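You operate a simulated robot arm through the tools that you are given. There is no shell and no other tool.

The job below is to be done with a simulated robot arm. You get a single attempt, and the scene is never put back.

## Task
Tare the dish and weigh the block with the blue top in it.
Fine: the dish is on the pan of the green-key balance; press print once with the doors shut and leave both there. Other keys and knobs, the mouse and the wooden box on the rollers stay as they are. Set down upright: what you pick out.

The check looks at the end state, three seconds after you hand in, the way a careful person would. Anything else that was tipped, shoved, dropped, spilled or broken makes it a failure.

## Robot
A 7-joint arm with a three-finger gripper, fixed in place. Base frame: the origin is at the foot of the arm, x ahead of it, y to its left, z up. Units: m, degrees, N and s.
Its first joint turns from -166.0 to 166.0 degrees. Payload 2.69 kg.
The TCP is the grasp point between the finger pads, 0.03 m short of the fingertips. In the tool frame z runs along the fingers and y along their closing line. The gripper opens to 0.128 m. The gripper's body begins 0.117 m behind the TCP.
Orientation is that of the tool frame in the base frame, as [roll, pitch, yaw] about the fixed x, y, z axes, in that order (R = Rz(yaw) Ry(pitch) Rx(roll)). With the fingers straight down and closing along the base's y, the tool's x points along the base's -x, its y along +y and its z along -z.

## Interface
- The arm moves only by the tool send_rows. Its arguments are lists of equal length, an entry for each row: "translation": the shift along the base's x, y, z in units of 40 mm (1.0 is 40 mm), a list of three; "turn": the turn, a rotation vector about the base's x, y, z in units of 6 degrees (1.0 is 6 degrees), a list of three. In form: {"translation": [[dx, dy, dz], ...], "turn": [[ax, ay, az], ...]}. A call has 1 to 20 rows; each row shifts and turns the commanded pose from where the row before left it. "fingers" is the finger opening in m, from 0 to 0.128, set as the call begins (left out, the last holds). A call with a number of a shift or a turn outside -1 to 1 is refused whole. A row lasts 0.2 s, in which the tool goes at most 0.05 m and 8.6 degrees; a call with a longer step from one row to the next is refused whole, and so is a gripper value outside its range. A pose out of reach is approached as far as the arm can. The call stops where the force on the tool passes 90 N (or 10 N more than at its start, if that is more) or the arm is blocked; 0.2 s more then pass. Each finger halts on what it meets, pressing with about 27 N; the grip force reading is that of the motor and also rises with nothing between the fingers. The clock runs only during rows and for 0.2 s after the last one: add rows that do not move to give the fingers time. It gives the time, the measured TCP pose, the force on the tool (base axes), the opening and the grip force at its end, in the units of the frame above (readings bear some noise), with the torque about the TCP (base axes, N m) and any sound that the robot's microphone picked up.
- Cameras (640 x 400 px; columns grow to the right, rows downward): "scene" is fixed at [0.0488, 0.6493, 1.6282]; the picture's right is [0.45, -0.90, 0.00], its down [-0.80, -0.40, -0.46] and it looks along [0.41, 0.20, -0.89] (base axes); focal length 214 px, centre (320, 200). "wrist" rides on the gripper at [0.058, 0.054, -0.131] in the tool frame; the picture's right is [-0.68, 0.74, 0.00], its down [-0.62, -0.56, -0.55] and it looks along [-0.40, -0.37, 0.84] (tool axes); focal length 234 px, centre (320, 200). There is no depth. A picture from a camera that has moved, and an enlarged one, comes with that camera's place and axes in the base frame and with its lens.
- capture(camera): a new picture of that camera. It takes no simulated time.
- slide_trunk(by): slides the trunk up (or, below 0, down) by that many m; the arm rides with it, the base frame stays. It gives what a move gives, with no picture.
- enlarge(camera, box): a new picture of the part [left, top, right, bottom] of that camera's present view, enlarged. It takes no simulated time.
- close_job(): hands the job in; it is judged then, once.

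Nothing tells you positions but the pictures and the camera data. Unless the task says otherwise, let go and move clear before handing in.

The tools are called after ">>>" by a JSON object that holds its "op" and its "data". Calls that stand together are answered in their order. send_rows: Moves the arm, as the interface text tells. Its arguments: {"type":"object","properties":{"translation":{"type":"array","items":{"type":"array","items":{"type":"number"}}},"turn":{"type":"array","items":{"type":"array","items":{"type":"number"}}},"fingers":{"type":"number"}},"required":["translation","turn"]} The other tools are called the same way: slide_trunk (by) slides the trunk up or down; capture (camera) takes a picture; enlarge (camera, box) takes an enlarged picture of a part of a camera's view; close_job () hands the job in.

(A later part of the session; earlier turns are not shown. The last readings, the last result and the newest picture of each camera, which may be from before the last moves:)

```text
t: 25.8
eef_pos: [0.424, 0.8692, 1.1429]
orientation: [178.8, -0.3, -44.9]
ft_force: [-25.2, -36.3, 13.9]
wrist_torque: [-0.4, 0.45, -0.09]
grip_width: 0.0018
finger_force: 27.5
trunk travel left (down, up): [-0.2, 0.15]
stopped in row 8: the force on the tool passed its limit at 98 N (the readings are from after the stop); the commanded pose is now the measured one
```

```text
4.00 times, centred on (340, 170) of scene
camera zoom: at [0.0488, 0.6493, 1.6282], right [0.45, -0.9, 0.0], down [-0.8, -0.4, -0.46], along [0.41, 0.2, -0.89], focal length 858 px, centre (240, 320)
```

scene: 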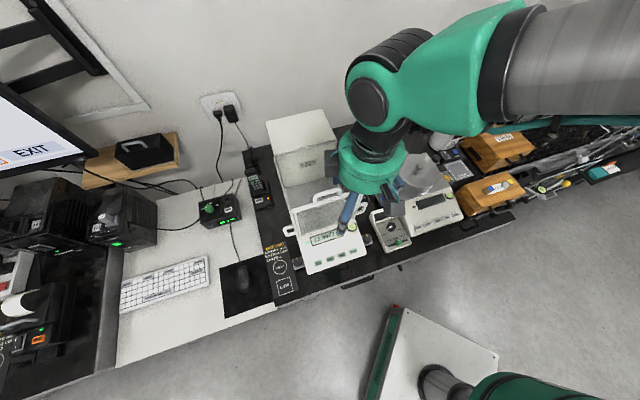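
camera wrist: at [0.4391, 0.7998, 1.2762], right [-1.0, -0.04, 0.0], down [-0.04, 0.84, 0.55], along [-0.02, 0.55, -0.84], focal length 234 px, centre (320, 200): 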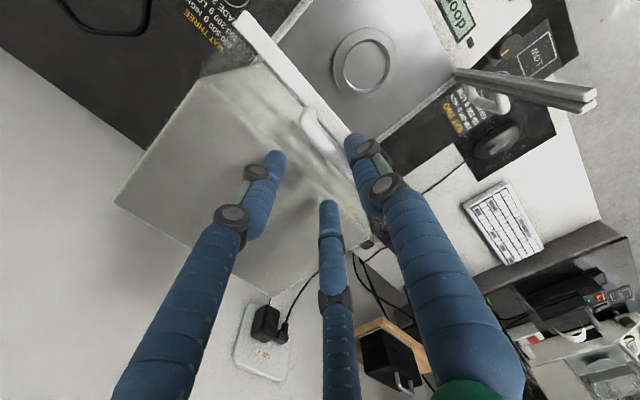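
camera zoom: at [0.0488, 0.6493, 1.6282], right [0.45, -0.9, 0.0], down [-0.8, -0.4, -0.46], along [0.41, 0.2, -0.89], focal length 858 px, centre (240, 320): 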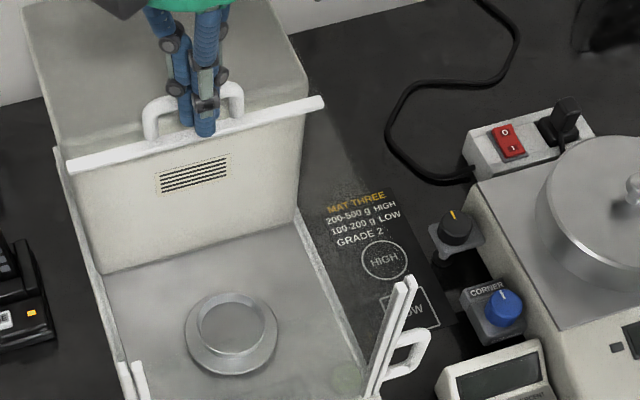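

The door has reached its end stop (fully open, ~18 cm); the balance itself appears unmoved. I'll back off, lift clear, and check that nothing shifted.

>>> {"op": "send_rows", "data": {"translation": [[-0.15, -0.15, 0], [-0.3, -0.3, 0], [0, 0, 0.7], [0, 0, 0.9], [0, 0, 0.9]], "turn": [[0, 0, 0], [0, 0, 0], [0, 0, 0], [0, 0, 0], [0, 0, 0]]}}

>>> {"op": "capture", "data": {"camera": "wrist"}}

>>> {"op": "enlarge", "data": {"camera": "scene", "box": [250, 150, 410, 250]}}

```text
t: 27.0
eef_pos: [0.4102, 0.8551, 1.2407]
orientation: [179.0, -0.2, -44.9]
ft_force: [-0.6, -0.5, 0.3]
wrist_torque: [0.06, -0.04, 0.01]
grip_width: 0.0021
finger_force: 27.3
trunk travel left (down, up): [-0.2, 0.15]
```

```text
taken
camera wrist: at [0.4145, 0.7781, 1.3729], right [-1.0, -0.04, 0.01], down [-0.03, 0.84, 0.54], along [-0.03, 0.53, -0.84], focal length 234 px, centre (320, 200)
```

wrist: 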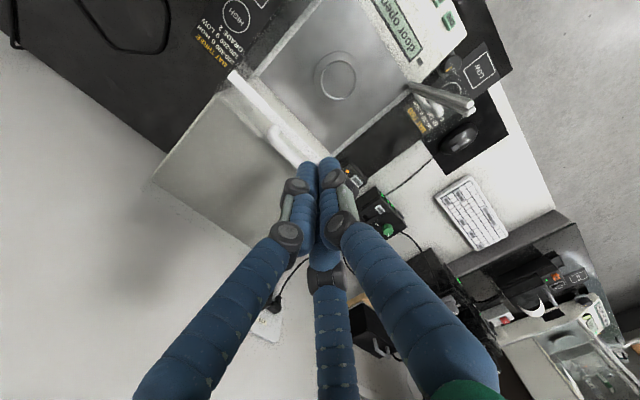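

```text
4.00 times, centred on (330, 200) of scene
camera zoom: at [0.0488, 0.6493, 1.6282], right [0.45, -0.9, 0.0], down [-0.8, -0.4, -0.46], along [0.41, 0.2, -0.89], focal length 858 px, centre (280, 200)
```

zoom: 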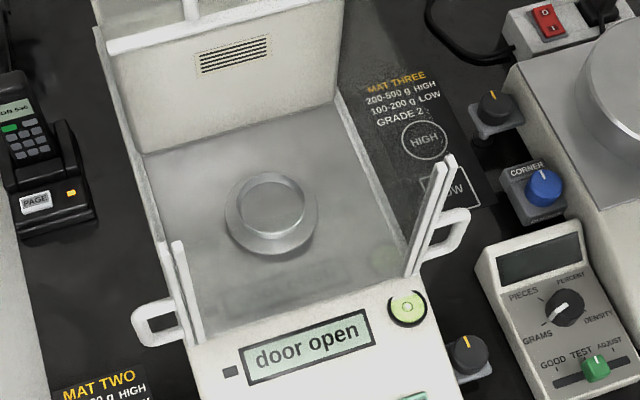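

The display says "door open", the balance hasn't moved, and the dish sits on the pan. I'll correct the slight tilt left by the stop and view the dish from the front with open fingers to locate it precisely.

>>> {"op": "send_rows", "data": {"translation": [[0, 0, 0], [-0.45, -0.47, 0], [-0.45, -0.47, 0], [-0.45, -0.47, 0], [-0.45, -0.47, 0], [-0.45, -0.47, -0.1], [-0.45, -0.47, -0.1], [-0.45, -0.47, -0.15], [-0.45, -0.47, -0.15], [0, 0, 0]], "turn": [[0.1414, -0.0943, 0], [0, 0, -0.94], [0, 0, -0.94], [0, 0, -0.94], [0, 0, -0.94], [0, 0, -0.94], [0, 0, -0.94], [0, 0, -0.94], [0, 0, -0.94], [0, 0, 0]], "fingers": 0.128}}

>>> {"op": "capture", "data": {"camera": "wrist"}}

>>> {"op": "enlarge", "data": {"camera": "wrist", "box": [256, 130, 384, 210]}}

>>> {"op": "enlarge", "data": {"camera": "scene", "box": [286, 180, 350, 220]}}

```text
t: 29.2
eef_pos: [0.2675, 0.7044, 1.2203]
orientation: [179.9, 0.0, -90.1]
ft_force: [0.0, -0.3, -0.4]
wrist_torque: [0.02, -0.03, 0.0]
grip_width: 0.1279
finger_force: 0.0
trunk travel left (down, up): [-0.2, 0.15]
```

```text
taken
camera wrist: at [0.2137, 0.6458, 1.3508], right [-0.74, 0.68, 0.0], down [0.57, 0.62, 0.55], along [0.37, 0.4, -0.84], focal length 234 px, centre (320, 200)
```

wrist: 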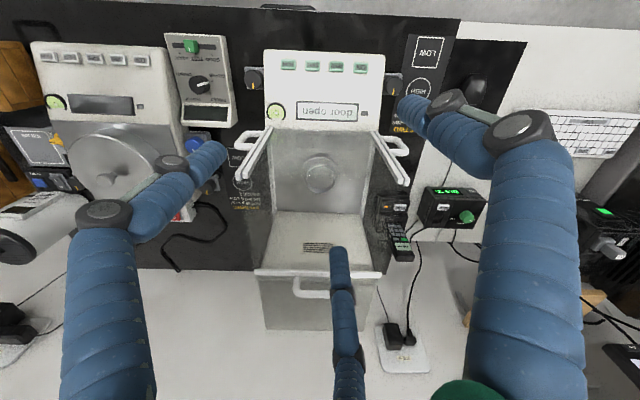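

```text
5.00 times, centred on (320, 170) of wrist
camera zoom: at [0.2137, 0.6458, 1.3508], right [-0.74, 0.68, 0.0], down [0.57, 0.62, 0.55], along [0.37, 0.4, -0.84], focal length 1171 px, centre (320, 350)
```

zoom: 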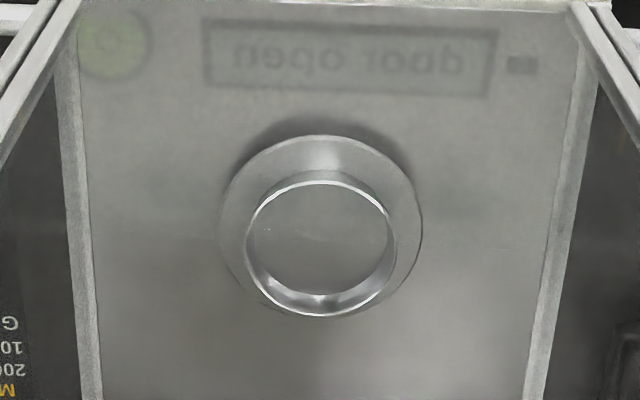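

```text
10.00 times, centred on (318, 200) of scene
camera zoom: at [0.0488, 0.6493, 1.6282], right [0.45, -0.9, 0.0], down [-0.8, -0.4, -0.46], along [0.41, 0.2, -0.89], focal length 2145 px, centre (340, 200)
```

zoom: 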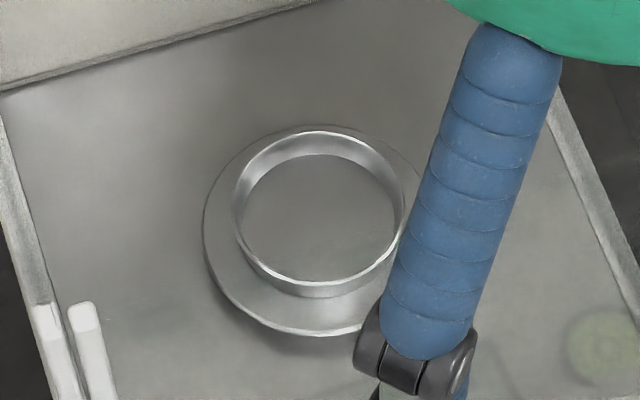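

The dish rim centre triangulates to about (0.371, 0.819, 0.914) with ~60 mm inside width and a ~1 cm wall. Next I'll travel at height over to the wooden box with the blue-topped block and look at it from closer.

>>> {"op": "send_rows", "data": {"translation": [[0.6875, -0.7373, 0.1], [0.6875, -0.7373, 0], [0.6875, -0.7373, 0], [0.6875, -0.7373, 0], [0.6875, -0.7373, 0], [0.6875, -0.7373, 0], [0.6875, -0.7373, 0], [0.6875, -0.7373, 0], [0.6875, -0.7373, 0], [0.6875, -0.7373, 0], [0.6875, -0.7373, -0.5], [0.6875, -0.7373, -0.5], [0.6875, -0.7373, -0.5], [0.6875, -0.7373, -0.5], [0.6875, -0.7373, -0.5], [0, 0, 0]], "turn": [[0, 0, -0.5], [0, 0, -0.5], [0, 0, -0.5], [0, 0, -0.5], [0, 0, -0.5], [0, 0, -0.5], [0, 0, -0.5], [0, 0, -0.5], [0, 0, -0.5], [0, 0, -0.5], [0, 0, -0.5], [0, 0, -0.5], [0, 0, -0.5], [0, 0, -0.5], [0, 0, -0.5], [0, 0, 0]], "fingers": 0.07}}

>>> {"op": "capture", "data": {"camera": "wrist"}}

>>> {"op": "capture", "data": {"camera": "scene"}}

```text
t: 32.6
eef_pos: [0.6806, 0.2615, 1.121]
orientation: [179.8, -0.1, -135.0]
ft_force: [0.6, 0.1, -0.2]
wrist_torque: [0.01, 0.08, -0.01]
grip_width: 0.0699
finger_force: 0.1
trunk travel left (down, up): [-0.2, 0.15]
```

```text
taken
camera wrist: at [0.6012, 0.259, 1.2534], right [-0.04, 1.0, 0.0], down [0.84, 0.03, 0.55], along [0.55, 0.02, -0.84], focal length 234 px, centre (320, 200)
```

wrist: 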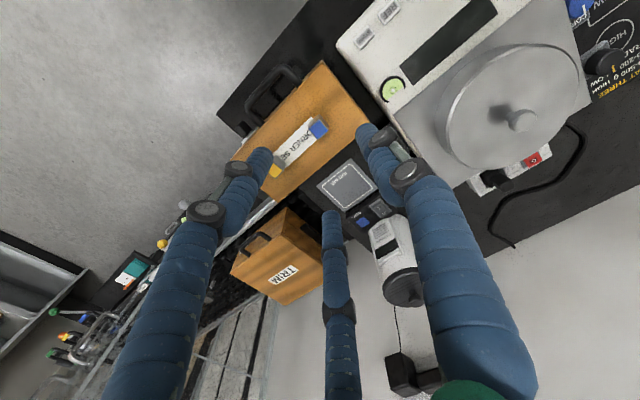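

```text
taken
```

scene: 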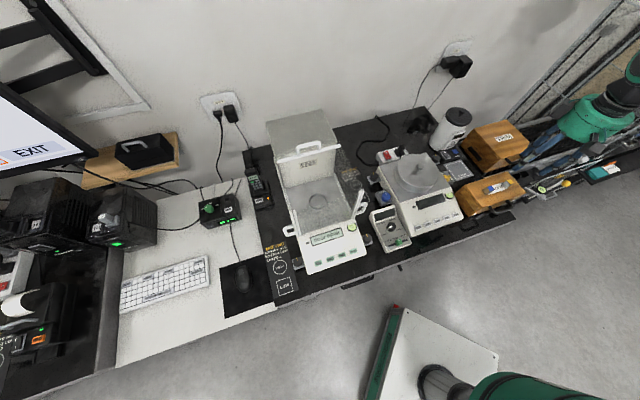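

>>> {"op": "enlarge", "data": {"camera": "wrist", "box": [256, 100, 352, 180]}}

>>> {"op": "enlarge", "data": {"camera": "scene", "box": [470, 165, 534, 205]}}

```text
5.00 times, centred on (304, 140) of wrist
camera zoom: at [0.6012, 0.259, 1.2534], right [-0.04, 1.0, 0.0], down [0.84, 0.03, 0.55], along [0.55, 0.02, -0.84], focal length 1171 px, centre (400, 500)
```

zoom: 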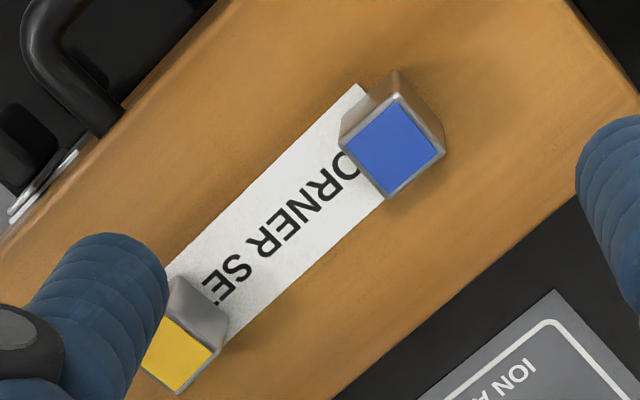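

```text
10.00 times, centred on (502, 185) of scene
camera zoom: at [0.0488, 0.6493, 1.6282], right [0.45, -0.9, 0.0], down [-0.8, -0.4, -0.46], along [0.41, 0.2, -0.89], focal length 2145 px, centre (-1500, 350)
```

zoom: 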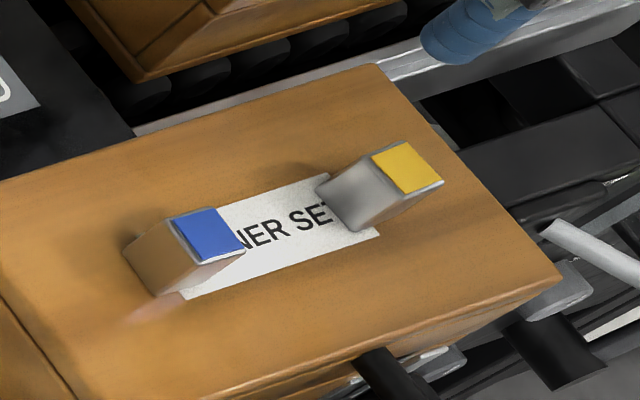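

The blue-topped block is ~20×20×30 mm, centred about (0.694, 0.261), top at z≈0.938, turned about 6° clockwise from the bench; the yellow one is ~9 cm away. I'll align the hand to the block and come down partway to verify.

>>> {"op": "send_rows", "data": {"translation": [[0.084, -0.003, -0.65], [0.084, -0.003, -0.65], [0.084, -0.003, -0.65], [0.084, -0.003, -0.65], [0, 0, 0]], "turn": [[0, 0, -0.25], [0, 0, -0.25], [0, 0, -0.25], [0, 0, -0.25], [0, 0, 0]], "fingers": 0.055}}

>>> {"op": "capture", "data": {"camera": "wrist"}}

>>> {"op": "enlarge", "data": {"camera": "wrist", "box": [256, 110, 384, 190]}}

>>> {"op": "enlarge", "data": {"camera": "scene", "box": [458, 145, 554, 205]}}

```text
t: 33.8
eef_pos: [0.6938, 0.2609, 1.0206]
orientation: [179.9, -0.1, -141.1]
ft_force: [-0.4, 0.1, 0.0]
wrist_torque: [0.01, 0.02, -0.01]
grip_width: 0.0551
finger_force: 0.1
trunk travel left (down, up): [-0.2, 0.15]
```

```text
taken
camera wrist: at [0.6145, 0.2669, 1.15], right [0.06, 1.0, 0.0], down [0.84, -0.05, 0.55], along [0.55, -0.03, -0.84], focal length 234 px, centre (320, 200)
```

wrist: 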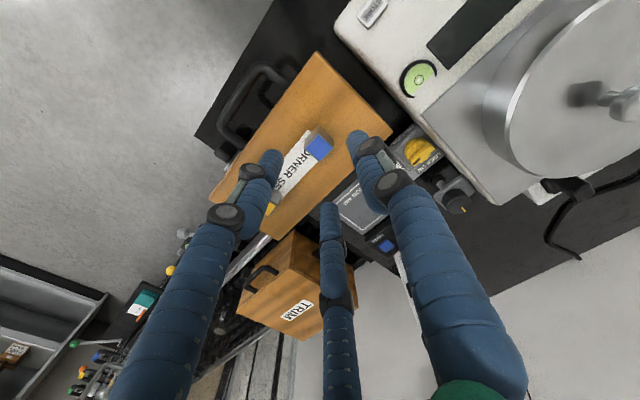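

```text
5.00 times, centred on (320, 150) of wrist
camera zoom: at [0.6145, 0.2669, 1.15], right [0.06, 1.0, 0.0], down [0.84, -0.05, 0.55], along [0.55, -0.03, -0.84], focal length 1171 px, centre (320, 450)
```

zoom: 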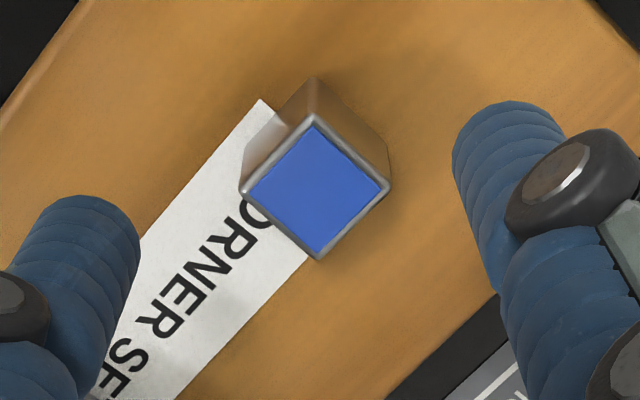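

```text
6.67 times, centred on (506, 175) of scene
camera zoom: at [0.0488, 0.6493, 1.6282], right [0.45, -0.9, 0.0], down [-0.8, -0.4, -0.46], along [0.41, 0.2, -0.89], focal length 1430 px, centre (-920, 367)
```

zoom: 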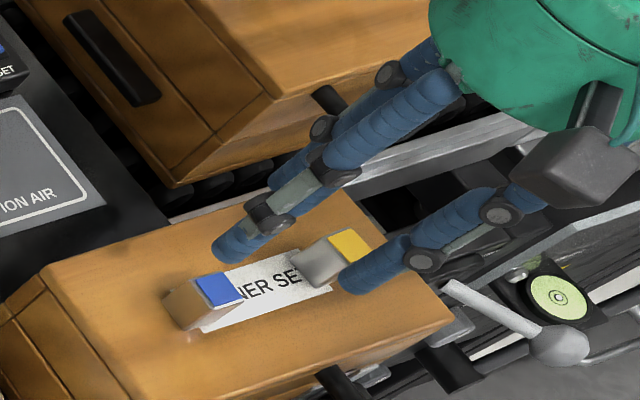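

The tool axis passes through the block's centre within about 1 mm. I'll lower so the fingertips reach about halfway down the block's sides.

>>> {"op": "send_rows", "data": {"translation": [[0, 0, -0.4], [0, 0, -0.4], [0, 0, -0.4], [0, 0, -0.3], [0, 0, -0.2], [0, 0, 0]], "turn": [[0, 0, 0.15], [0, 0, 0.15], [0, 0, 0], [0, 0, 0], [0, 0, 0], [0, 0, 0]]}}

>>> {"op": "capture", "data": {"camera": "wrist"}}

>>> {"op": "enlarge", "data": {"camera": "scene", "box": [470, 165, 534, 205]}}

```text
t: 35.2
eef_pos: [0.6933, 0.2619, 0.9505]
orientation: [179.9, -0.1, -139.3]
ft_force: [1.4, 0.0, 0.8]
wrist_torque: [0.03, 0.03, 0.02]
grip_width: 0.055
finger_force: 0.0
trunk travel left (down, up): [-0.2, 0.15]
```

```text
taken
camera wrist: at [0.614, 0.2643, 1.0823], right [0.03, 1.0, 0.0], down [0.84, -0.03, 0.55], along [0.55, -0.02, -0.84], focal length 234 px, centre (320, 200)
```

wrist: 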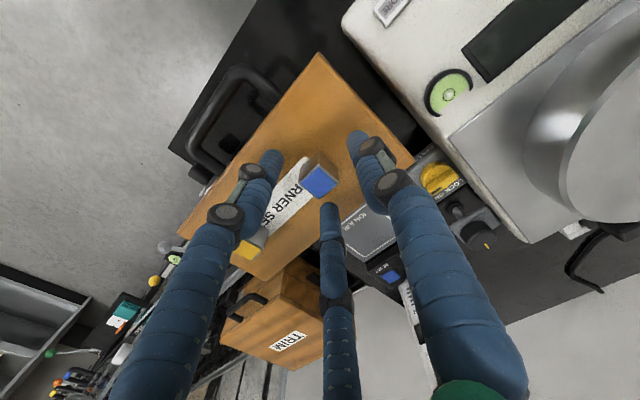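

```text
10.00 times, centred on (502, 185) of scene
camera zoom: at [0.0488, 0.6493, 1.6282], right [0.45, -0.9, 0.0], down [-0.8, -0.4, -0.46], along [0.41, 0.2, -0.89], focal length 2145 px, centre (-1500, 350)
```

zoom: 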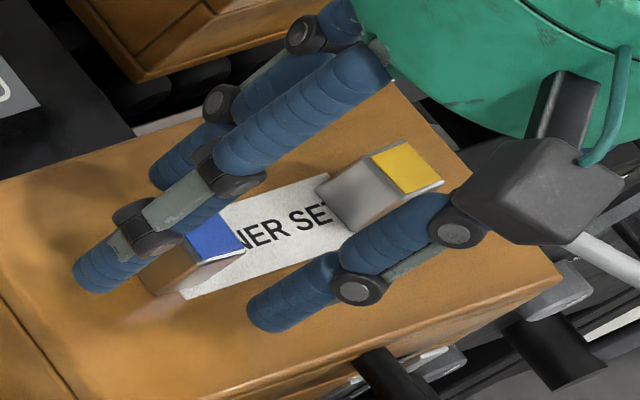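

The block sits between the fingertips with clearance to the yellow one. I'll close on it.

>>> {"op": "send_rows", "data": {"translation": [[0, 0, 0], [0, 0, 0], [0, 0, 0]], "turn": [[0, 0, 0], [0, 0, 0], [0, 0, 0]], "fingers": 0.008}}

>>> {"op": "enlarge", "data": {"camera": "wrist", "box": [240, 120, 400, 220]}}

>>> {"op": "enlarge", "data": {"camera": "scene", "box": [470, 165, 534, 205]}}

```text
t: 36.0
eef_pos: [0.6932, 0.2613, 0.9523]
orientation: [179.9, 0.0, -139.3]
ft_force: [-0.1, -0.5, -0.9]
wrist_torque: [-0.02, 0.05, 0.02]
grip_width: 0.0268
finger_force: 13.8
trunk travel left (down, up): [-0.2, 0.15]
```

```text
4.00 times, centred on (320, 170) of wrist
camera zoom: at [0.6139, 0.2643, 1.0824], right [0.03, 1.0, 0.0], down [0.84, -0.03, 0.55], along [0.55, -0.02, -0.84], focal length 937 px, centre (320, 320)
```

zoom: 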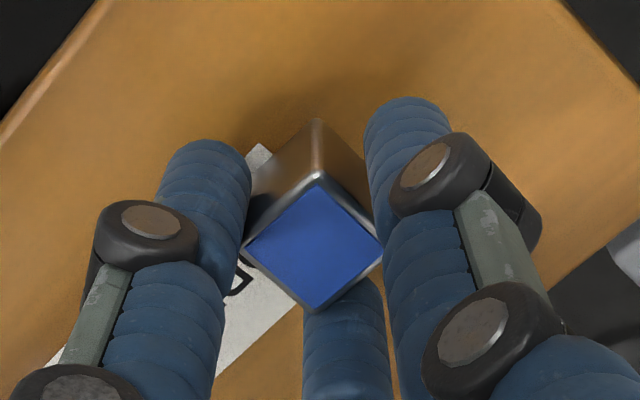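

```text
10.00 times, centred on (502, 185) of scene
camera zoom: at [0.0488, 0.6493, 1.6282], right [0.45, -0.9, 0.0], down [-0.8, -0.4, -0.46], along [0.41, 0.2, -0.89], focal length 2145 px, centre (-1500, 350)
```

zoom: 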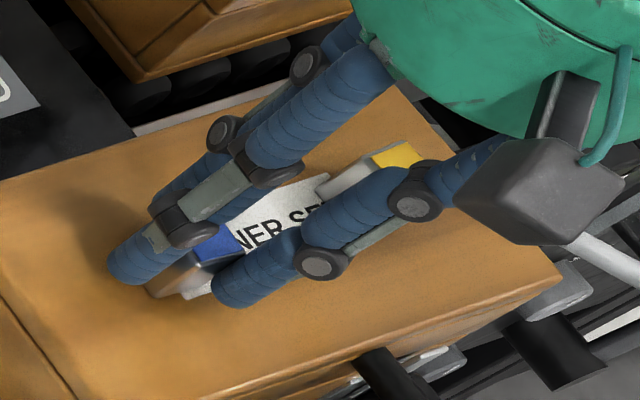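

The fingers stopped at ~27 mm on the block with partial force; I'll command full closing to get the firm grip.

>>> {"op": "send_rows", "data": {"translation": [[0, 0, 0], [0, 0, 0], [0, 0, 0]], "turn": [[0, 0, 0], [0, 0, 0], [0, 0, 0]], "fingers": 0.0}}

>>> {"op": "enlarge", "data": {"camera": "wrist", "box": [240, 120, 400, 220]}}

```text
t: 36.8
eef_pos: [0.6937, 0.2617, 0.9518]
orientation: [179.9, -0.1, -139.3]
ft_force: [0.1, 0.3, -1.0]
wrist_torque: [0.01, 0.01, -0.01]
grip_width: 0.0262
finger_force: 26.9
trunk travel left (down, up): [-0.2, 0.15]
```

```text
4.00 times, centred on (320, 170) of wrist
camera zoom: at [0.614, 0.2643, 1.0824], right [0.03, 1.0, 0.0], down [0.84, -0.03, 0.55], along [0.55, -0.02, -0.84], focal length 937 px, centre (320, 320)
```

zoom: 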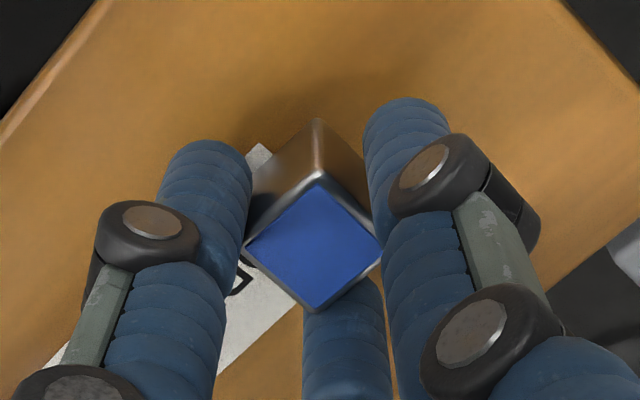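

Firm grip now (27 N at ~26 mm). I'll lift gently a couple of centimetres and check how the block is held.

>>> {"op": "send_rows", "data": {"translation": [[0, 0, 0.1], [0, 0, 0.2], [0, 0, 0.3], [0, 0, 0.4], [0, 0, 0]], "turn": [[0, 0, 0], [0, 0, 0], [0, 0, 0], [0, 0, 0], [0, 0, 0]]}}

>>> {"op": "enlarge", "data": {"camera": "wrist", "box": [240, 120, 400, 220]}}

>>> {"op": "enlarge", "data": {"camera": "scene", "box": [470, 155, 550, 205]}}

```text
t: 38.0
eef_pos: [0.6935, 0.2614, 0.9924]
orientation: [179.8, -0.1, -139.3]
ft_force: [-0.3, -0.1, -0.8]
wrist_torque: [0.01, -0.02, -0.01]
grip_width: 0.0263
finger_force: 26.9
trunk travel left (down, up): [-0.2, 0.15]
```

```text
4.00 times, centred on (320, 170) of wrist
camera zoom: at [0.6136, 0.2644, 1.123], right [0.03, 1.0, 0.0], down [0.84, -0.03, 0.55], along [0.55, -0.02, -0.84], focal length 937 px, centre (320, 320)
```

zoom: 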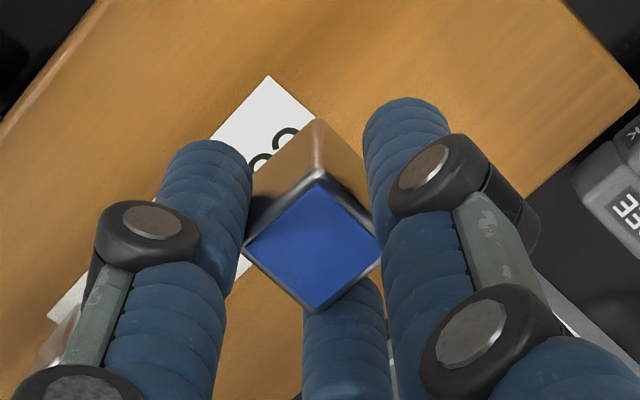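

```text
8.00 times, centred on (510, 180) of scene
camera zoom: at [0.0488, 0.6493, 1.6282], right [0.45, -0.9, 0.0], down [-0.8, -0.4, -0.46], along [0.41, 0.2, -0.89], focal length 1716 px, centre (-1200, 360)
```

zoom: 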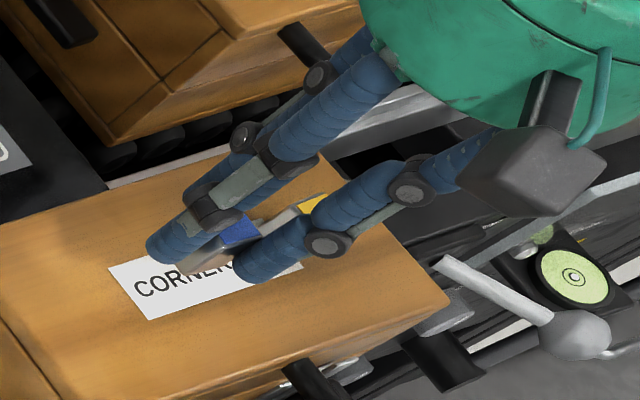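

The block is held upright and lifted cleanly (its base is about 40 mm below the TCP). I'll raise it to a safe height, then carry it across to above the dish at a moderate speed.

>>> {"op": "send_rows", "data": {"translation": [[0, 0, 0.5], [0, 0, 0.8], [0, 0, 0.9], [0, 0, 0.9], [0, 0, 0.9], [0, 0, 0.9], [0, 0, 0.8], [0, 0, 0.2], [0, 0, 0]], "turn": [[0, 0, 0], [0, 0, 0], [0, 0, 0], [0, 0, 0], [0, 0, 0], [0, 0, 0], [0, 0, 0], [0, 0, 0], [0, 0, 0]]}}

>>> {"op": "enlarge", "data": {"camera": "wrist", "box": [240, 120, 400, 220]}}

```text
t: 40.0
eef_pos: [0.6941, 0.2619, 1.2267]
orientation: [179.9, -0.1, -139.3]
ft_force: [0.1, -1.2, -0.2]
wrist_torque: [0.03, 0.03, -0.01]
grip_width: 0.0261
finger_force: 27.0
trunk travel left (down, up): [-0.2, 0.15]
```

```text
4.00 times, centred on (320, 170) of wrist
camera zoom: at [0.6144, 0.2645, 1.3584], right [0.03, 1.0, 0.0], down [0.84, -0.03, 0.55], along [0.55, -0.02, -0.84], focal length 937 px, centre (320, 320)
```

zoom: 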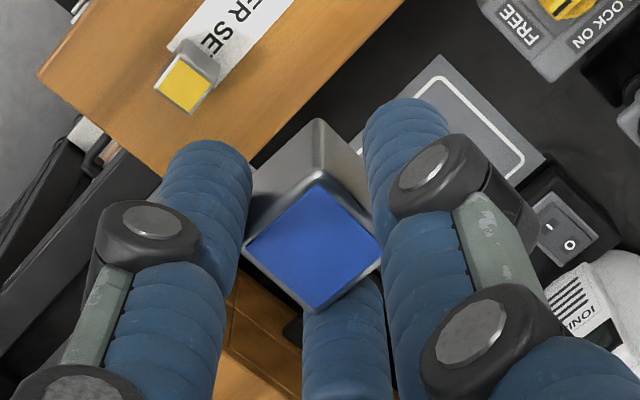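

The block is steady; the yellow one remains in place. Now the traverse to above the dish.

>>> {"op": "send_rows", "data": {"translation": [[-0.2, 0.35, 0], [-0.4136, 0.714, 0], [-0.4136, 0.714, 0], [-0.4136, 0.714, 0], [-0.4136, 0.714, 0], [-0.4136, 0.714, 0], [-0.4136, 0.714, 0], [-0.4136, 0.714, 0], [-0.4136, 0.714, 0], [-0.4136, 0.714, 0], [-0.4136, 0.714, 0], [-0.4136, 0.714, 0], [-0.4136, 0.714, 0], [-0.4136, 0.714, 0], [-0.4136, 0.714, 0], [-0.4136, 0.714, 0], [-0.4136, 0.714, 0], [-0.4136, 0.714, 0], [-0.4136, 0.714, 0], [-0.42, 0.7, 0]], "turn": [[0, 0, 0.036], [0, 0, 0.036], [0, 0, 0.036], [0, 0, 0.036], [0, 0, 0.036], [0, 0, 0.036], [0, 0, 0.036], [0, 0, 0.036], [0, 0, 0.036], [0, 0, 0.036], [0, 0, 0.036], [0, 0, 0.036], [0, 0, 0.036], [0, 0, 0.036], [0, 0, 0.036], [0, 0, 0.036], [0, 0, 0.036], [0, 0, 0.036], [0, 0, 0.036], [0, 0, 0.036]]}}

>>> {"op": "capture", "data": {"camera": "wrist"}}

>>> {"op": "enlarge", "data": {"camera": "scene", "box": [250, 120, 410, 220]}}

```text
t: 44.2
eef_pos: [0.3707, 0.8186, 1.2275]
orientation: [179.9, -0.1, -134.8]
ft_force: [-0.1, 0.4, -2.1]
wrist_torque: [-0.04, 0.0, 0.01]
grip_width: 0.0264
finger_force: 27.3
trunk travel left (down, up): [-0.2, 0.15]
```

```text
taken
camera wrist: at [0.2912, 0.8156, 1.3584], right [-0.04, 1.0, 0.0], down [0.84, 0.04, 0.55], along [0.55, 0.02, -0.84], focal length 234 px, centre (320, 200)
```

wrist: 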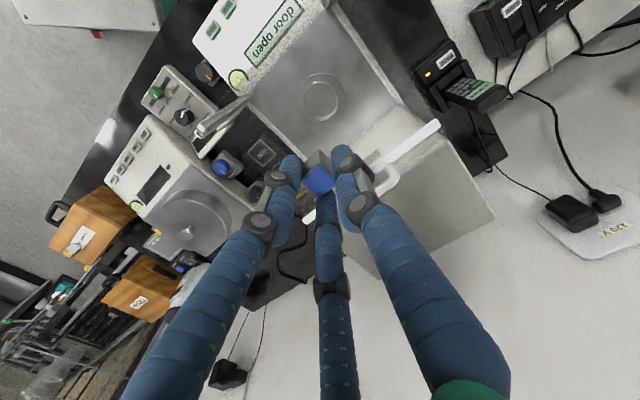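

```text
4.00 times, centred on (330, 170) of scene
camera zoom: at [0.0488, 0.6493, 1.6282], right [0.45, -0.9, 0.0], down [-0.8, -0.4, -0.46], along [0.41, 0.2, -0.89], focal length 858 px, centre (280, 320)
```

zoom: 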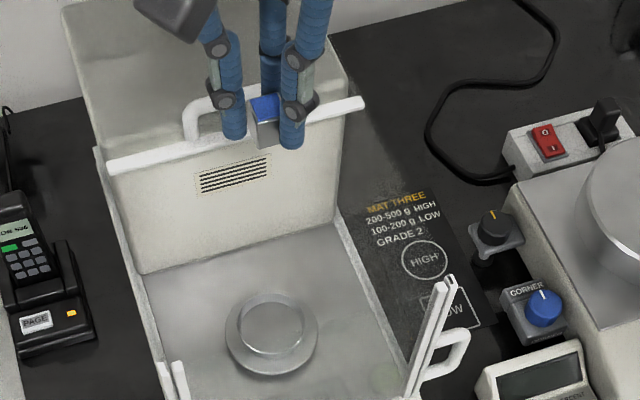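

>>> {"op": "enlarge", "data": {"camera": "wrist", "box": [272, 60, 368, 120]}}

>>> {"op": "enlarge", "data": {"camera": "scene", "box": [286, 180, 350, 220]}}

```text
6.67 times, centred on (320, 90) of wrist
camera zoom: at [0.2912, 0.8156, 1.3584], right [-0.04, 1.0, 0.0], down [0.84, 0.04, 0.55], along [0.55, 0.02, -0.84], focal length 1561 px, centre (320, 933)
```

zoom: 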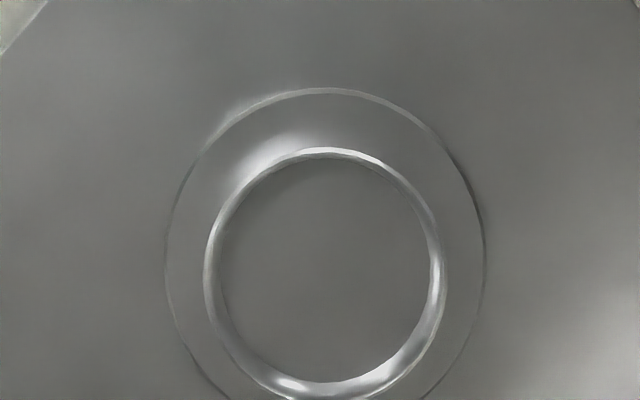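

```text
10.00 times, centred on (318, 200) of scene
camera zoom: at [0.0488, 0.6493, 1.6282], right [0.45, -0.9, 0.0], down [-0.8, -0.4, -0.46], along [0.41, 0.2, -0.89], focal length 2145 px, centre (340, 200)
```

zoom: 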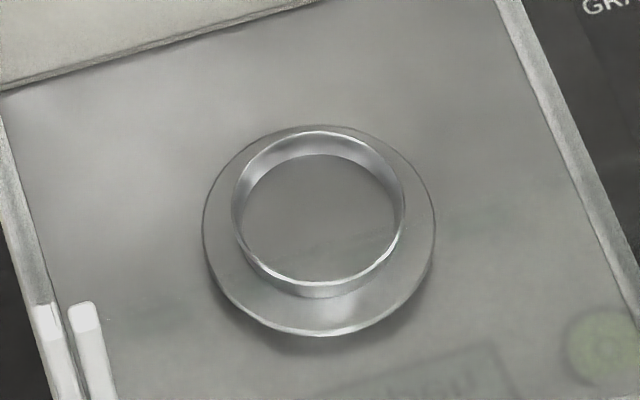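

The dish centre is within ~2 mm of the tool axis. I'll descend to about the level where the block is well inside the chamber, then check clearances around the hand.

>>> {"op": "send_rows", "data": {"translation": [[0.02, 0.02, -0.6], [0, 0, -0.7], [0, 0, -0.7], [0, 0, -0.7], [0, 0, -0.7], [0, 0, 0]], "turn": [[0, 0, 0], [0, 0, 0], [0, 0, 0], [0, 0, 0], [0, 0, 0], [0, 0, 0]]}}

>>> {"op": "capture", "data": {"camera": "wrist"}}

>>> {"op": "enlarge", "data": {"camera": "scene", "box": [260, 120, 420, 220]}}

```text
t: 45.6
eef_pos: [0.3727, 0.8198, 1.0901]
orientation: [179.8, -0.1, -134.9]
ft_force: [0.8, 0.7, -0.9]
wrist_torque: [-0.01, 0.04, -0.01]
grip_width: 0.0262
finger_force: 27.4
trunk travel left (down, up): [-0.2, 0.15]
```

```text
taken
camera wrist: at [0.2926, 0.8169, 1.2215], right [-0.04, 1.0, 0.0], down [0.84, 0.04, 0.55], along [0.55, 0.03, -0.84], focal length 234 px, centre (320, 200)
```

wrist: 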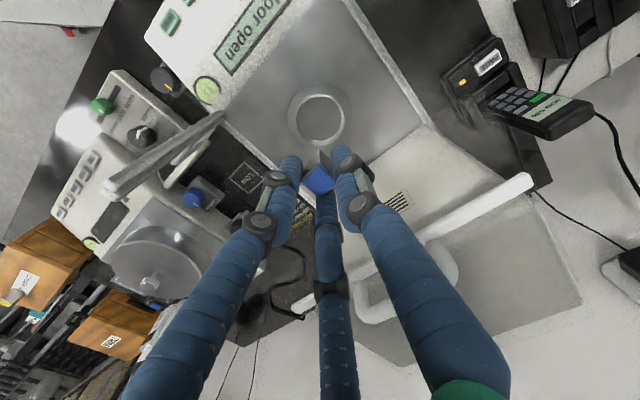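

```text
4.00 times, centred on (340, 170) of scene
camera zoom: at [0.0488, 0.6493, 1.6282], right [0.45, -0.9, 0.0], down [-0.8, -0.4, -0.46], along [0.41, 0.2, -0.89], focal length 858 px, centre (240, 320)
```

zoom: 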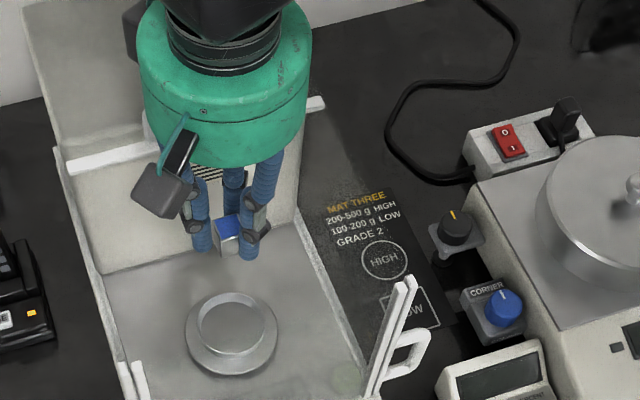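

>>> {"op": "send_rows", "data": {"translation": [[0, 0, -0.5], [0, 0, -0.5], [0, 0, -0.5], [0, 0, 0]], "turn": [[0, 0, 0], [0, 0, 0], [0, 0, 0], [0, 0, 0]]}}

>>> {"op": "capture", "data": {"camera": "wrist"}}

>>> {"op": "enlarge", "data": {"camera": "wrist", "box": [256, 100, 384, 180]}}

>>> {"op": "enlarge", "data": {"camera": "scene", "box": [260, 120, 420, 220]}}

```text
t: 46.6
eef_pos: [0.3706, 0.8196, 1.0299]
orientation: [180.0, -0.2, -134.8]
ft_force: [0.7, 0.7, -2.0]
wrist_torque: [-0.02, 0.01, -0.03]
grip_width: 0.0264
finger_force: 26.9
trunk travel left (down, up): [-0.2, 0.15]
```

```text
taken
camera wrist: at [0.2928, 0.8159, 1.1617], right [-0.04, 1.0, 0.0], down [0.84, 0.04, 0.55], along [0.55, 0.02, -0.84], focal length 234 px, centre (320, 200)
```

wrist: 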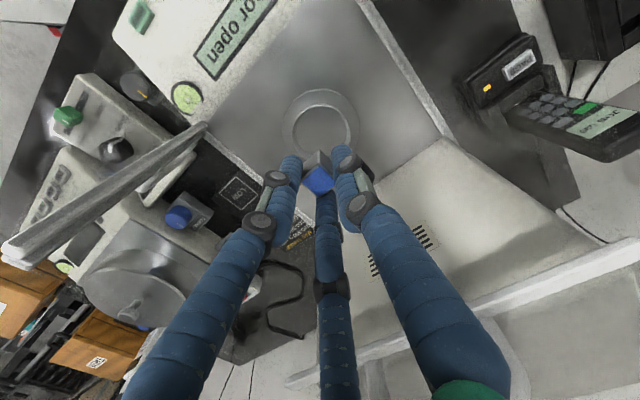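

```text
5.00 times, centred on (320, 140) of wrist
camera zoom: at [0.2928, 0.8159, 1.1617], right [-0.04, 1.0, 0.0], down [0.84, 0.04, 0.55], along [0.55, 0.02, -0.84], focal length 1171 px, centre (320, 500)
```

zoom: 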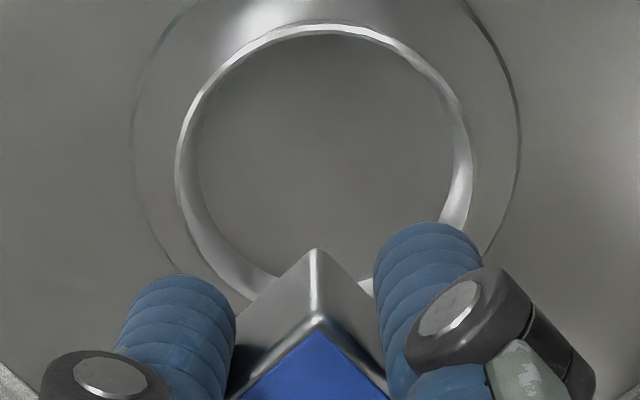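

```text
4.00 times, centred on (340, 170) of scene
camera zoom: at [0.0488, 0.6493, 1.6282], right [0.45, -0.9, 0.0], down [-0.8, -0.4, -0.46], along [0.41, 0.2, -0.89], focal length 858 px, centre (240, 320)
```

zoom: 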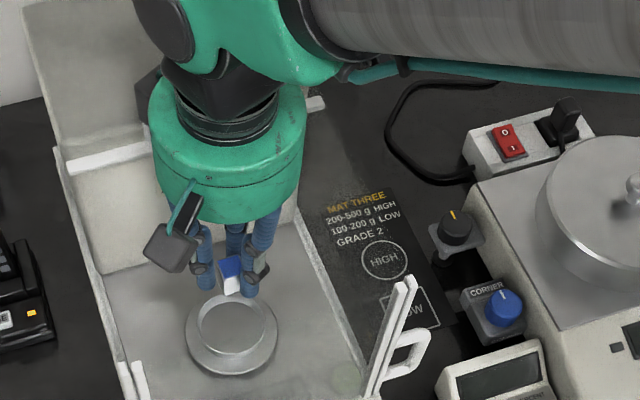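

Everything has clearance: walls are ~10 cm from the axis and the hub/boxes within ~8 cm, and the dish is about 1–2 mm from the axis. I'll nudge by 1 mm and continue down.

>>> {"op": "send_rows", "data": {"translation": [[0.015, 0.02, -0.4], [0.015, 0.02, -0.4], [0, 0, -0.4], [0, 0, -0.3], [0, 0, 0]], "turn": [[0, 0, 0], [0, 0, 0], [0, 0, 0], [0, 0, 0], [0, 0, 0]]}}

>>> {"op": "capture", "data": {"camera": "wrist"}}

>>> {"op": "enlarge", "data": {"camera": "wrist", "box": [256, 120, 384, 200]}}

>>> {"op": "enlarge", "data": {"camera": "scene", "box": [276, 160, 372, 220]}}

```text
t: 47.8
eef_pos: [0.373, 0.8212, 0.9705]
orientation: [179.9, -0.1, -134.9]
ft_force: [0.9, 1.1, -0.2]
wrist_torque: [-0.02, 0.0, -0.01]
grip_width: 0.0264
finger_force: 26.9
trunk travel left (down, up): [-0.2, 0.15]
```

```text
taken
camera wrist: at [0.2944, 0.8175, 1.1022], right [-0.04, 1.0, 0.0], down [0.84, 0.04, 0.55], along [0.55, 0.02, -0.84], focal length 234 px, centre (320, 200)
```

wrist: 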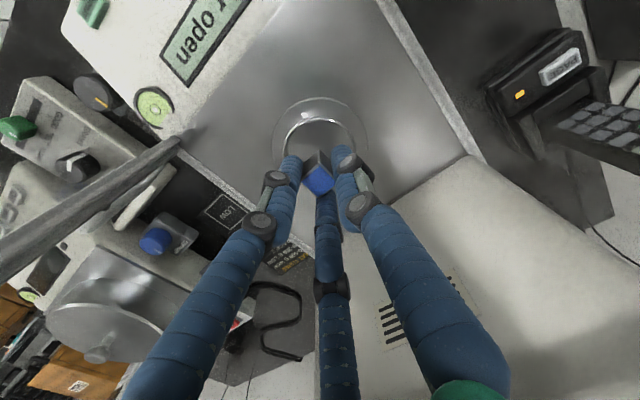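

```text
5.00 times, centred on (320, 160) of wrist
camera zoom: at [0.2944, 0.8175, 1.1022], right [-0.04, 1.0, 0.0], down [0.84, 0.04, 0.55], along [0.55, 0.02, -0.84], focal length 1171 px, centre (320, 400)
```

zoom: 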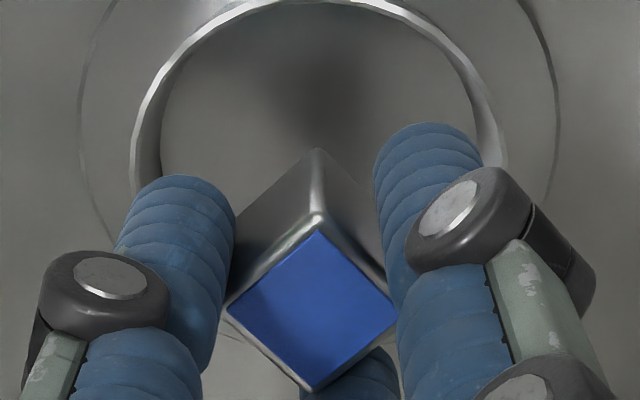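

```text
6.67 times, centred on (324, 190) of scene
camera zoom: at [0.0488, 0.6493, 1.6282], right [0.45, -0.9, 0.0], down [-0.8, -0.4, -0.46], along [0.41, 0.2, -0.89], focal length 1430 px, centre (293, 267)
```

zoom: 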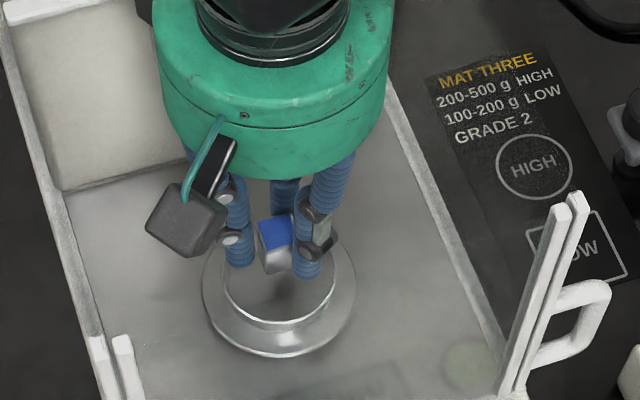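

The fingertips currently grip low: when set down they'd end about level with or just below the dish rim, with little sideways room. To be careful I'll take the block back to its box, re-grip it ~6 mm higher, and return, so that the tips stay above the rim at release.

>>> {"op": "send_rows", "data": {"translation": [[0, 0, 0.4], [0, 0, 0.8], [0, 0, 0.9], [0, 0, 0.9], [0, 0, 0.9], [0, 0, 0.9], [0, 0, 0.9], [0, 0, 0.7]], "turn": [[0, 0, 0], [0, 0, 0], [0, 0, 0], [0, 0, 0], [0, 0, 0], [0, 0, 0], [0, 0, 0], [0, 0, 0]]}}

>>> {"op": "send_rows", "data": {"translation": [[0.2, -0.35, 0], [0.4136, -0.714, 0], [0.4136, -0.714, 0], [0.4136, -0.714, 0], [0.4136, -0.714, 0], [0.4136, -0.714, 0], [0.4136, -0.714, 0], [0.4136, -0.714, 0], [0.4136, -0.714, 0], [0.4136, -0.714, 0], [0.4136, -0.714, 0], [0.4136, -0.714, 0], [0.4136, -0.714, 0], [0.4136, -0.714, 0], [0.4136, -0.714, 0], [0.4136, -0.714, 0], [0.4136, -0.714, 0], [0.4136, -0.714, 0], [0.4136, -0.714, 0], [0.38, -0.75, 0]], "turn": [[0, 0, -0.036], [0, 0, -0.036], [0, 0, -0.036], [0, 0, -0.036], [0, 0, -0.036], [0, 0, -0.036], [0, 0, -0.036], [0, 0, -0.036], [0, 0, -0.036], [0, 0, -0.036], [0, 0, -0.036], [0, 0, -0.036], [0, 0, -0.036], [0, 0, -0.036], [0, 0, -0.036], [0, 0, -0.036], [0, 0, -0.036], [0, 0, -0.036], [0, 0, -0.036], [0, 0, -0.036]]}}

>>> {"op": "capture", "data": {"camera": "wrist"}}

>>> {"op": "capture", "data": {"camera": "scene"}}

```text
t: 49.6
eef_pos: [0.374, 0.8212, 1.2285]
orientation: [179.9, -0.1, -134.9]
ft_force: [0.5, -0.3, -1.6]
wrist_torque: [0.04, 0.03, 0.01]
grip_width: 0.0264
finger_force: 27.1
trunk travel left (down, up): [-0.2, 0.15]
```

```text
t: 53.8
eef_pos: [0.6934, 0.262, 1.2268]
orientation: [179.8, -0.1, -139.3]
ft_force: [-0.5, 0.2, -1.7]
wrist_torque: [-0.03, 0.02, 0.02]
grip_width: 0.0262
finger_force: 26.6
trunk travel left (down, up): [-0.2, 0.15]
```

```text
taken
camera wrist: at [0.6146, 0.2643, 1.3581], right [0.03, 1.0, 0.0], down [0.84, -0.03, 0.55], along [0.55, -0.02, -0.84], focal length 234 px, centre (320, 200)
```

wrist: 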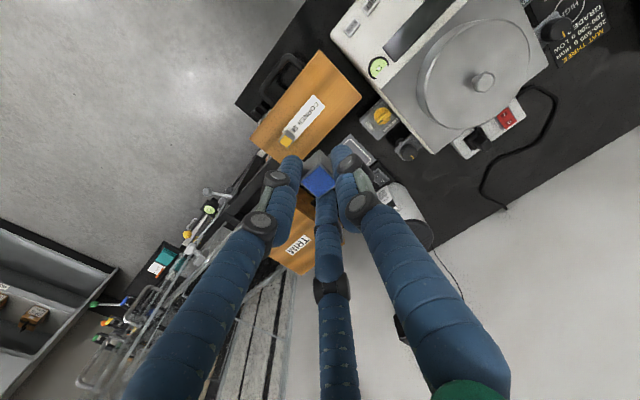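

```text
taken
```

scene: 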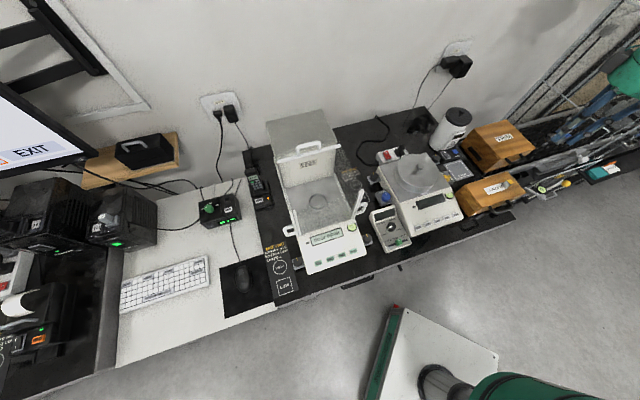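

Back over the box with the block still upright. I'll lower to about 1 cm above the resting height, then ease down.

>>> {"op": "send_rows", "data": {"translation": [[0, 0, -0.8], [0, 0, -1], [0, 0, -1], [0, 0, -1], [0, 0, -1], [0, 0, -0.8], [0, 0, -0.6], [0, 0, -0.3], [0, 0, 0]], "turn": [[0, 0, 0], [0, 0, 0], [0, 0, 0], [0, 0, 0], [0, 0, 0], [0, 0, 0], [0, 0, 0], [0, 0, 0], [0, 0, 0]]}}

>>> {"op": "send_rows", "data": {"translation": [[0, 0, -0.04], [0, 0, -0.04], [0, 0, -0.04], [0, 0, 0]], "turn": [[0, 0, 0], [0, 0, 0], [0, 0, 0], [0, 0, 0]]}}

>>> {"op": "enlarge", "data": {"camera": "scene", "box": [470, 165, 534, 205]}}

```text
t: 55.8
eef_pos: [0.6929, 0.2624, 0.9685]
orientation: [179.9, -0.1, -139.2]
ft_force: [0.1, 0.1, 0.0]
wrist_torque: [-0.01, -0.01, -0.02]
grip_width: 0.0262
finger_force: 27.5
trunk travel left (down, up): [-0.2, 0.15]
```

```text
t: 56.8
eef_pos: [0.6939, 0.2622, 0.9622]
orientation: [179.8, -0.2, -139.3]
ft_force: [0.3, 0.7, -0.5]
wrist_torque: [0.04, -0.01, -0.03]
grip_width: 0.0263
finger_force: 26.8
trunk travel left (down, up): [-0.2, 0.15]
```

```text
10.00 times, centred on (502, 185) of scene
camera zoom: at [0.0488, 0.6493, 1.6282], right [0.45, -0.9, 0.0], down [-0.8, -0.4, -0.46], along [0.41, 0.2, -0.89], focal length 2145 px, centre (-1500, 350)
```

zoom: 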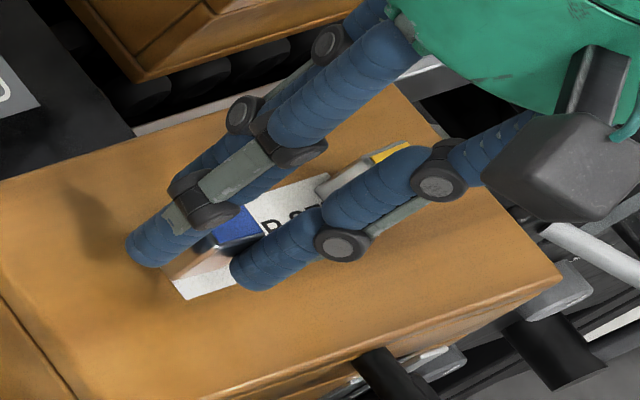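

>>> {"op": "send_rows", "data": {"translation": [[0, 0, -0.035], [0, 0, -0.035], [0, 0, -0.035], [0, 0, -0.035], [0, 0, -0.035], [0, 0, 0]], "turn": [[0, 0, 0], [0, 0, 0], [0, 0, 0], [0, 0, 0], [0, 0, 0], [0, 0, 0]]}}

>>> {"op": "send_rows", "data": {"translation": [[0, 0, -0.02], [0, 0, -0.02], [0, 0, -0.02], [0, 0, 0]], "turn": [[0, 0, 0], [0, 0, 0], [0, 0, 0], [0, 0, 0]]}}

```text
t: 58.2
eef_pos: [0.6933, 0.2625, 0.9562]
orientation: [179.9, -0.1, -139.2]
ft_force: [-0.4, -0.4, -0.6]
wrist_torque: [-0.04, -0.01, 0.02]
grip_width: 0.0261
finger_force: 27.2
trunk travel left (down, up): [-0.2, 0.15]
```

```text
t: 59.2
eef_pos: [0.6924, 0.262, 0.9536]
orientation: [179.8, -0.1, -139.4]
ft_force: [-0.4, -0.2, -0.3]
wrist_torque: [0.0, 0.03, -0.01]
grip_width: 0.0262
finger_force: 27.2
trunk travel left (down, up): [-0.2, 0.15]
```

>>> {"op": "send_rows", "data": {"translation": [[0, 0, -0.015], [0, 0, -0.015], [0, 0, 0]], "turn": [[0, 0, 0], [0, 0, 0], [0, 0, 0]]}}

>>> {"op": "send_rows", "data": {"translation": [[0, 0, -0.015], [0, 0, 0]], "turn": [[0, 0, 0], [0, 0, 0]]}}

```text
t: 60.0
eef_pos: [0.694, 0.2617, 0.9525]
orientation: [179.9, -0.2, -139.3]
ft_force: [-1.2, 1.1, -1.0]
wrist_torque: [-0.02, 0.0, 0.04]
grip_width: 0.0261
finger_force: 27.0
trunk travel left (down, up): [-0.2, 0.15]
```

```text
t: 60.6
eef_pos: [0.6941, 0.2628, 0.9524]
orientation: [179.8, 0.0, -139.3]
ft_force: [0.0, 1.1, 0.0]
wrist_torque: [0.01, 0.04, 0.04]
grip_width: 0.0263
finger_force: 26.3
trunk travel left (down, up): [-0.2, 0.15]
```

>>> {"op": "send_rows", "data": {"translation": [[0, 0, -0.02], [0, 0, 0], [0, 0, 0]], "turn": [[0, 0, 0], [0, 0, 0], [0, 0, 0]]}}

>>> {"op": "send_rows", "data": {"translation": [[0, 0, -0.02], [0, 0, 0], [0, 0, 0]], "turn": [[0, 0, 0], [0, 0, 0], [0, 0, 0]]}}

```text
t: 61.4
eef_pos: [0.6931, 0.2611, 0.9509]
orientation: [179.9, 0.0, -139.2]
ft_force: [-1.6, 0.0, 6.6]
wrist_torque: [0.01, 0.08, 0.02]
grip_width: 0.0263
finger_force: 26.9
trunk travel left (down, up): [-0.2, 0.15]
```

```text
t: 62.2
eef_pos: [0.6942, 0.2611, 0.9517]
orientation: [179.8, 0.0, -139.3]
ft_force: [0.1, -4.0, 14.5]
wrist_torque: [-0.04, 0.03, 0.0]
grip_width: 0.0265
finger_force: 27.1
trunk travel left (down, up): [-0.2, 0.15]
```

The block is resting on the box again. I'll ease off the pressure, open, rise 7 mm and re-grip.

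>>> {"op": "send_rows", "data": {"translation": [[0, 0, 0.03], [0, 0, 0]], "turn": [[0, 0, 0], [0, 0, 0]]}}

>>> {"op": "send_rows", "data": {"translation": [[0, 0, 0], [0, 0, 0], [0, 0, 0.09], [0, 0, 0.09], [0, 0, 0]], "turn": [[0, 0, 0], [0, 0, 0], [0, 0, 0], [0, 0, 0], [0, 0, 0]], "fingers": 0.05}}

>>> {"op": "enlarge", "data": {"camera": "wrist", "box": [240, 120, 400, 220]}}

>>> {"op": "enlarge", "data": {"camera": "scene", "box": [470, 165, 534, 205]}}

```text
t: 62.8
eef_pos: [0.694, 0.2618, 0.9516]
orientation: [179.9, -0.1, -139.3]
ft_force: [3.9, -0.9, 8.7]
wrist_torque: [0.03, -0.14, -0.02]
grip_width: 0.0264
finger_force: 27.3
trunk travel left (down, up): [-0.2, 0.15]
```

```text
t: 64.0
eef_pos: [0.693, 0.263, 0.9591]
orientation: [179.9, -0.1, -139.2]
ft_force: [0.4, -0.1, 0.1]
wrist_torque: [-0.01, -0.04, -0.03]
grip_width: 0.05
finger_force: 0.1
trunk travel left (down, up): [-0.2, 0.15]
```

```text
4.00 times, centred on (320, 170) of wrist
camera zoom: at [0.6143, 0.2653, 1.0896], right [0.03, 1.0, 0.0], down [0.84, -0.03, 0.55], along [0.55, -0.02, -0.84], focal length 937 px, centre (320, 320)
```

zoom: 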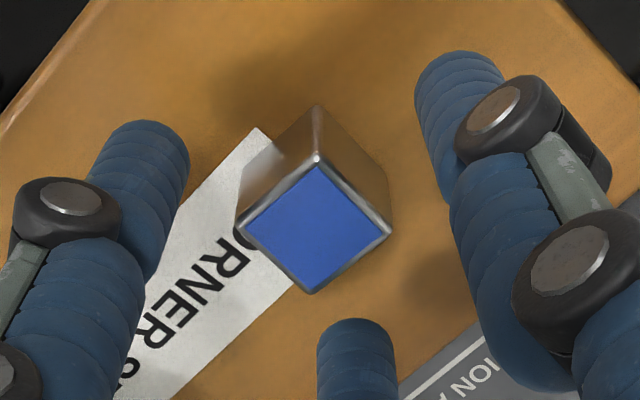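

```text
10.00 times, centred on (502, 185) of scene
camera zoom: at [0.0488, 0.6493, 1.6282], right [0.45, -0.9, 0.0], down [-0.8, -0.4, -0.46], along [0.41, 0.2, -0.89], focal length 2145 px, centre (-1500, 350)
```

zoom: 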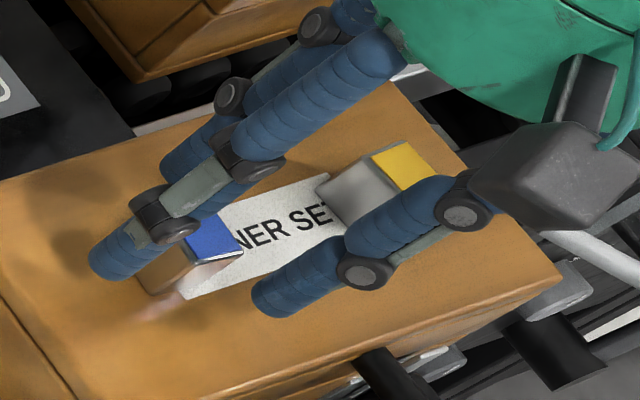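

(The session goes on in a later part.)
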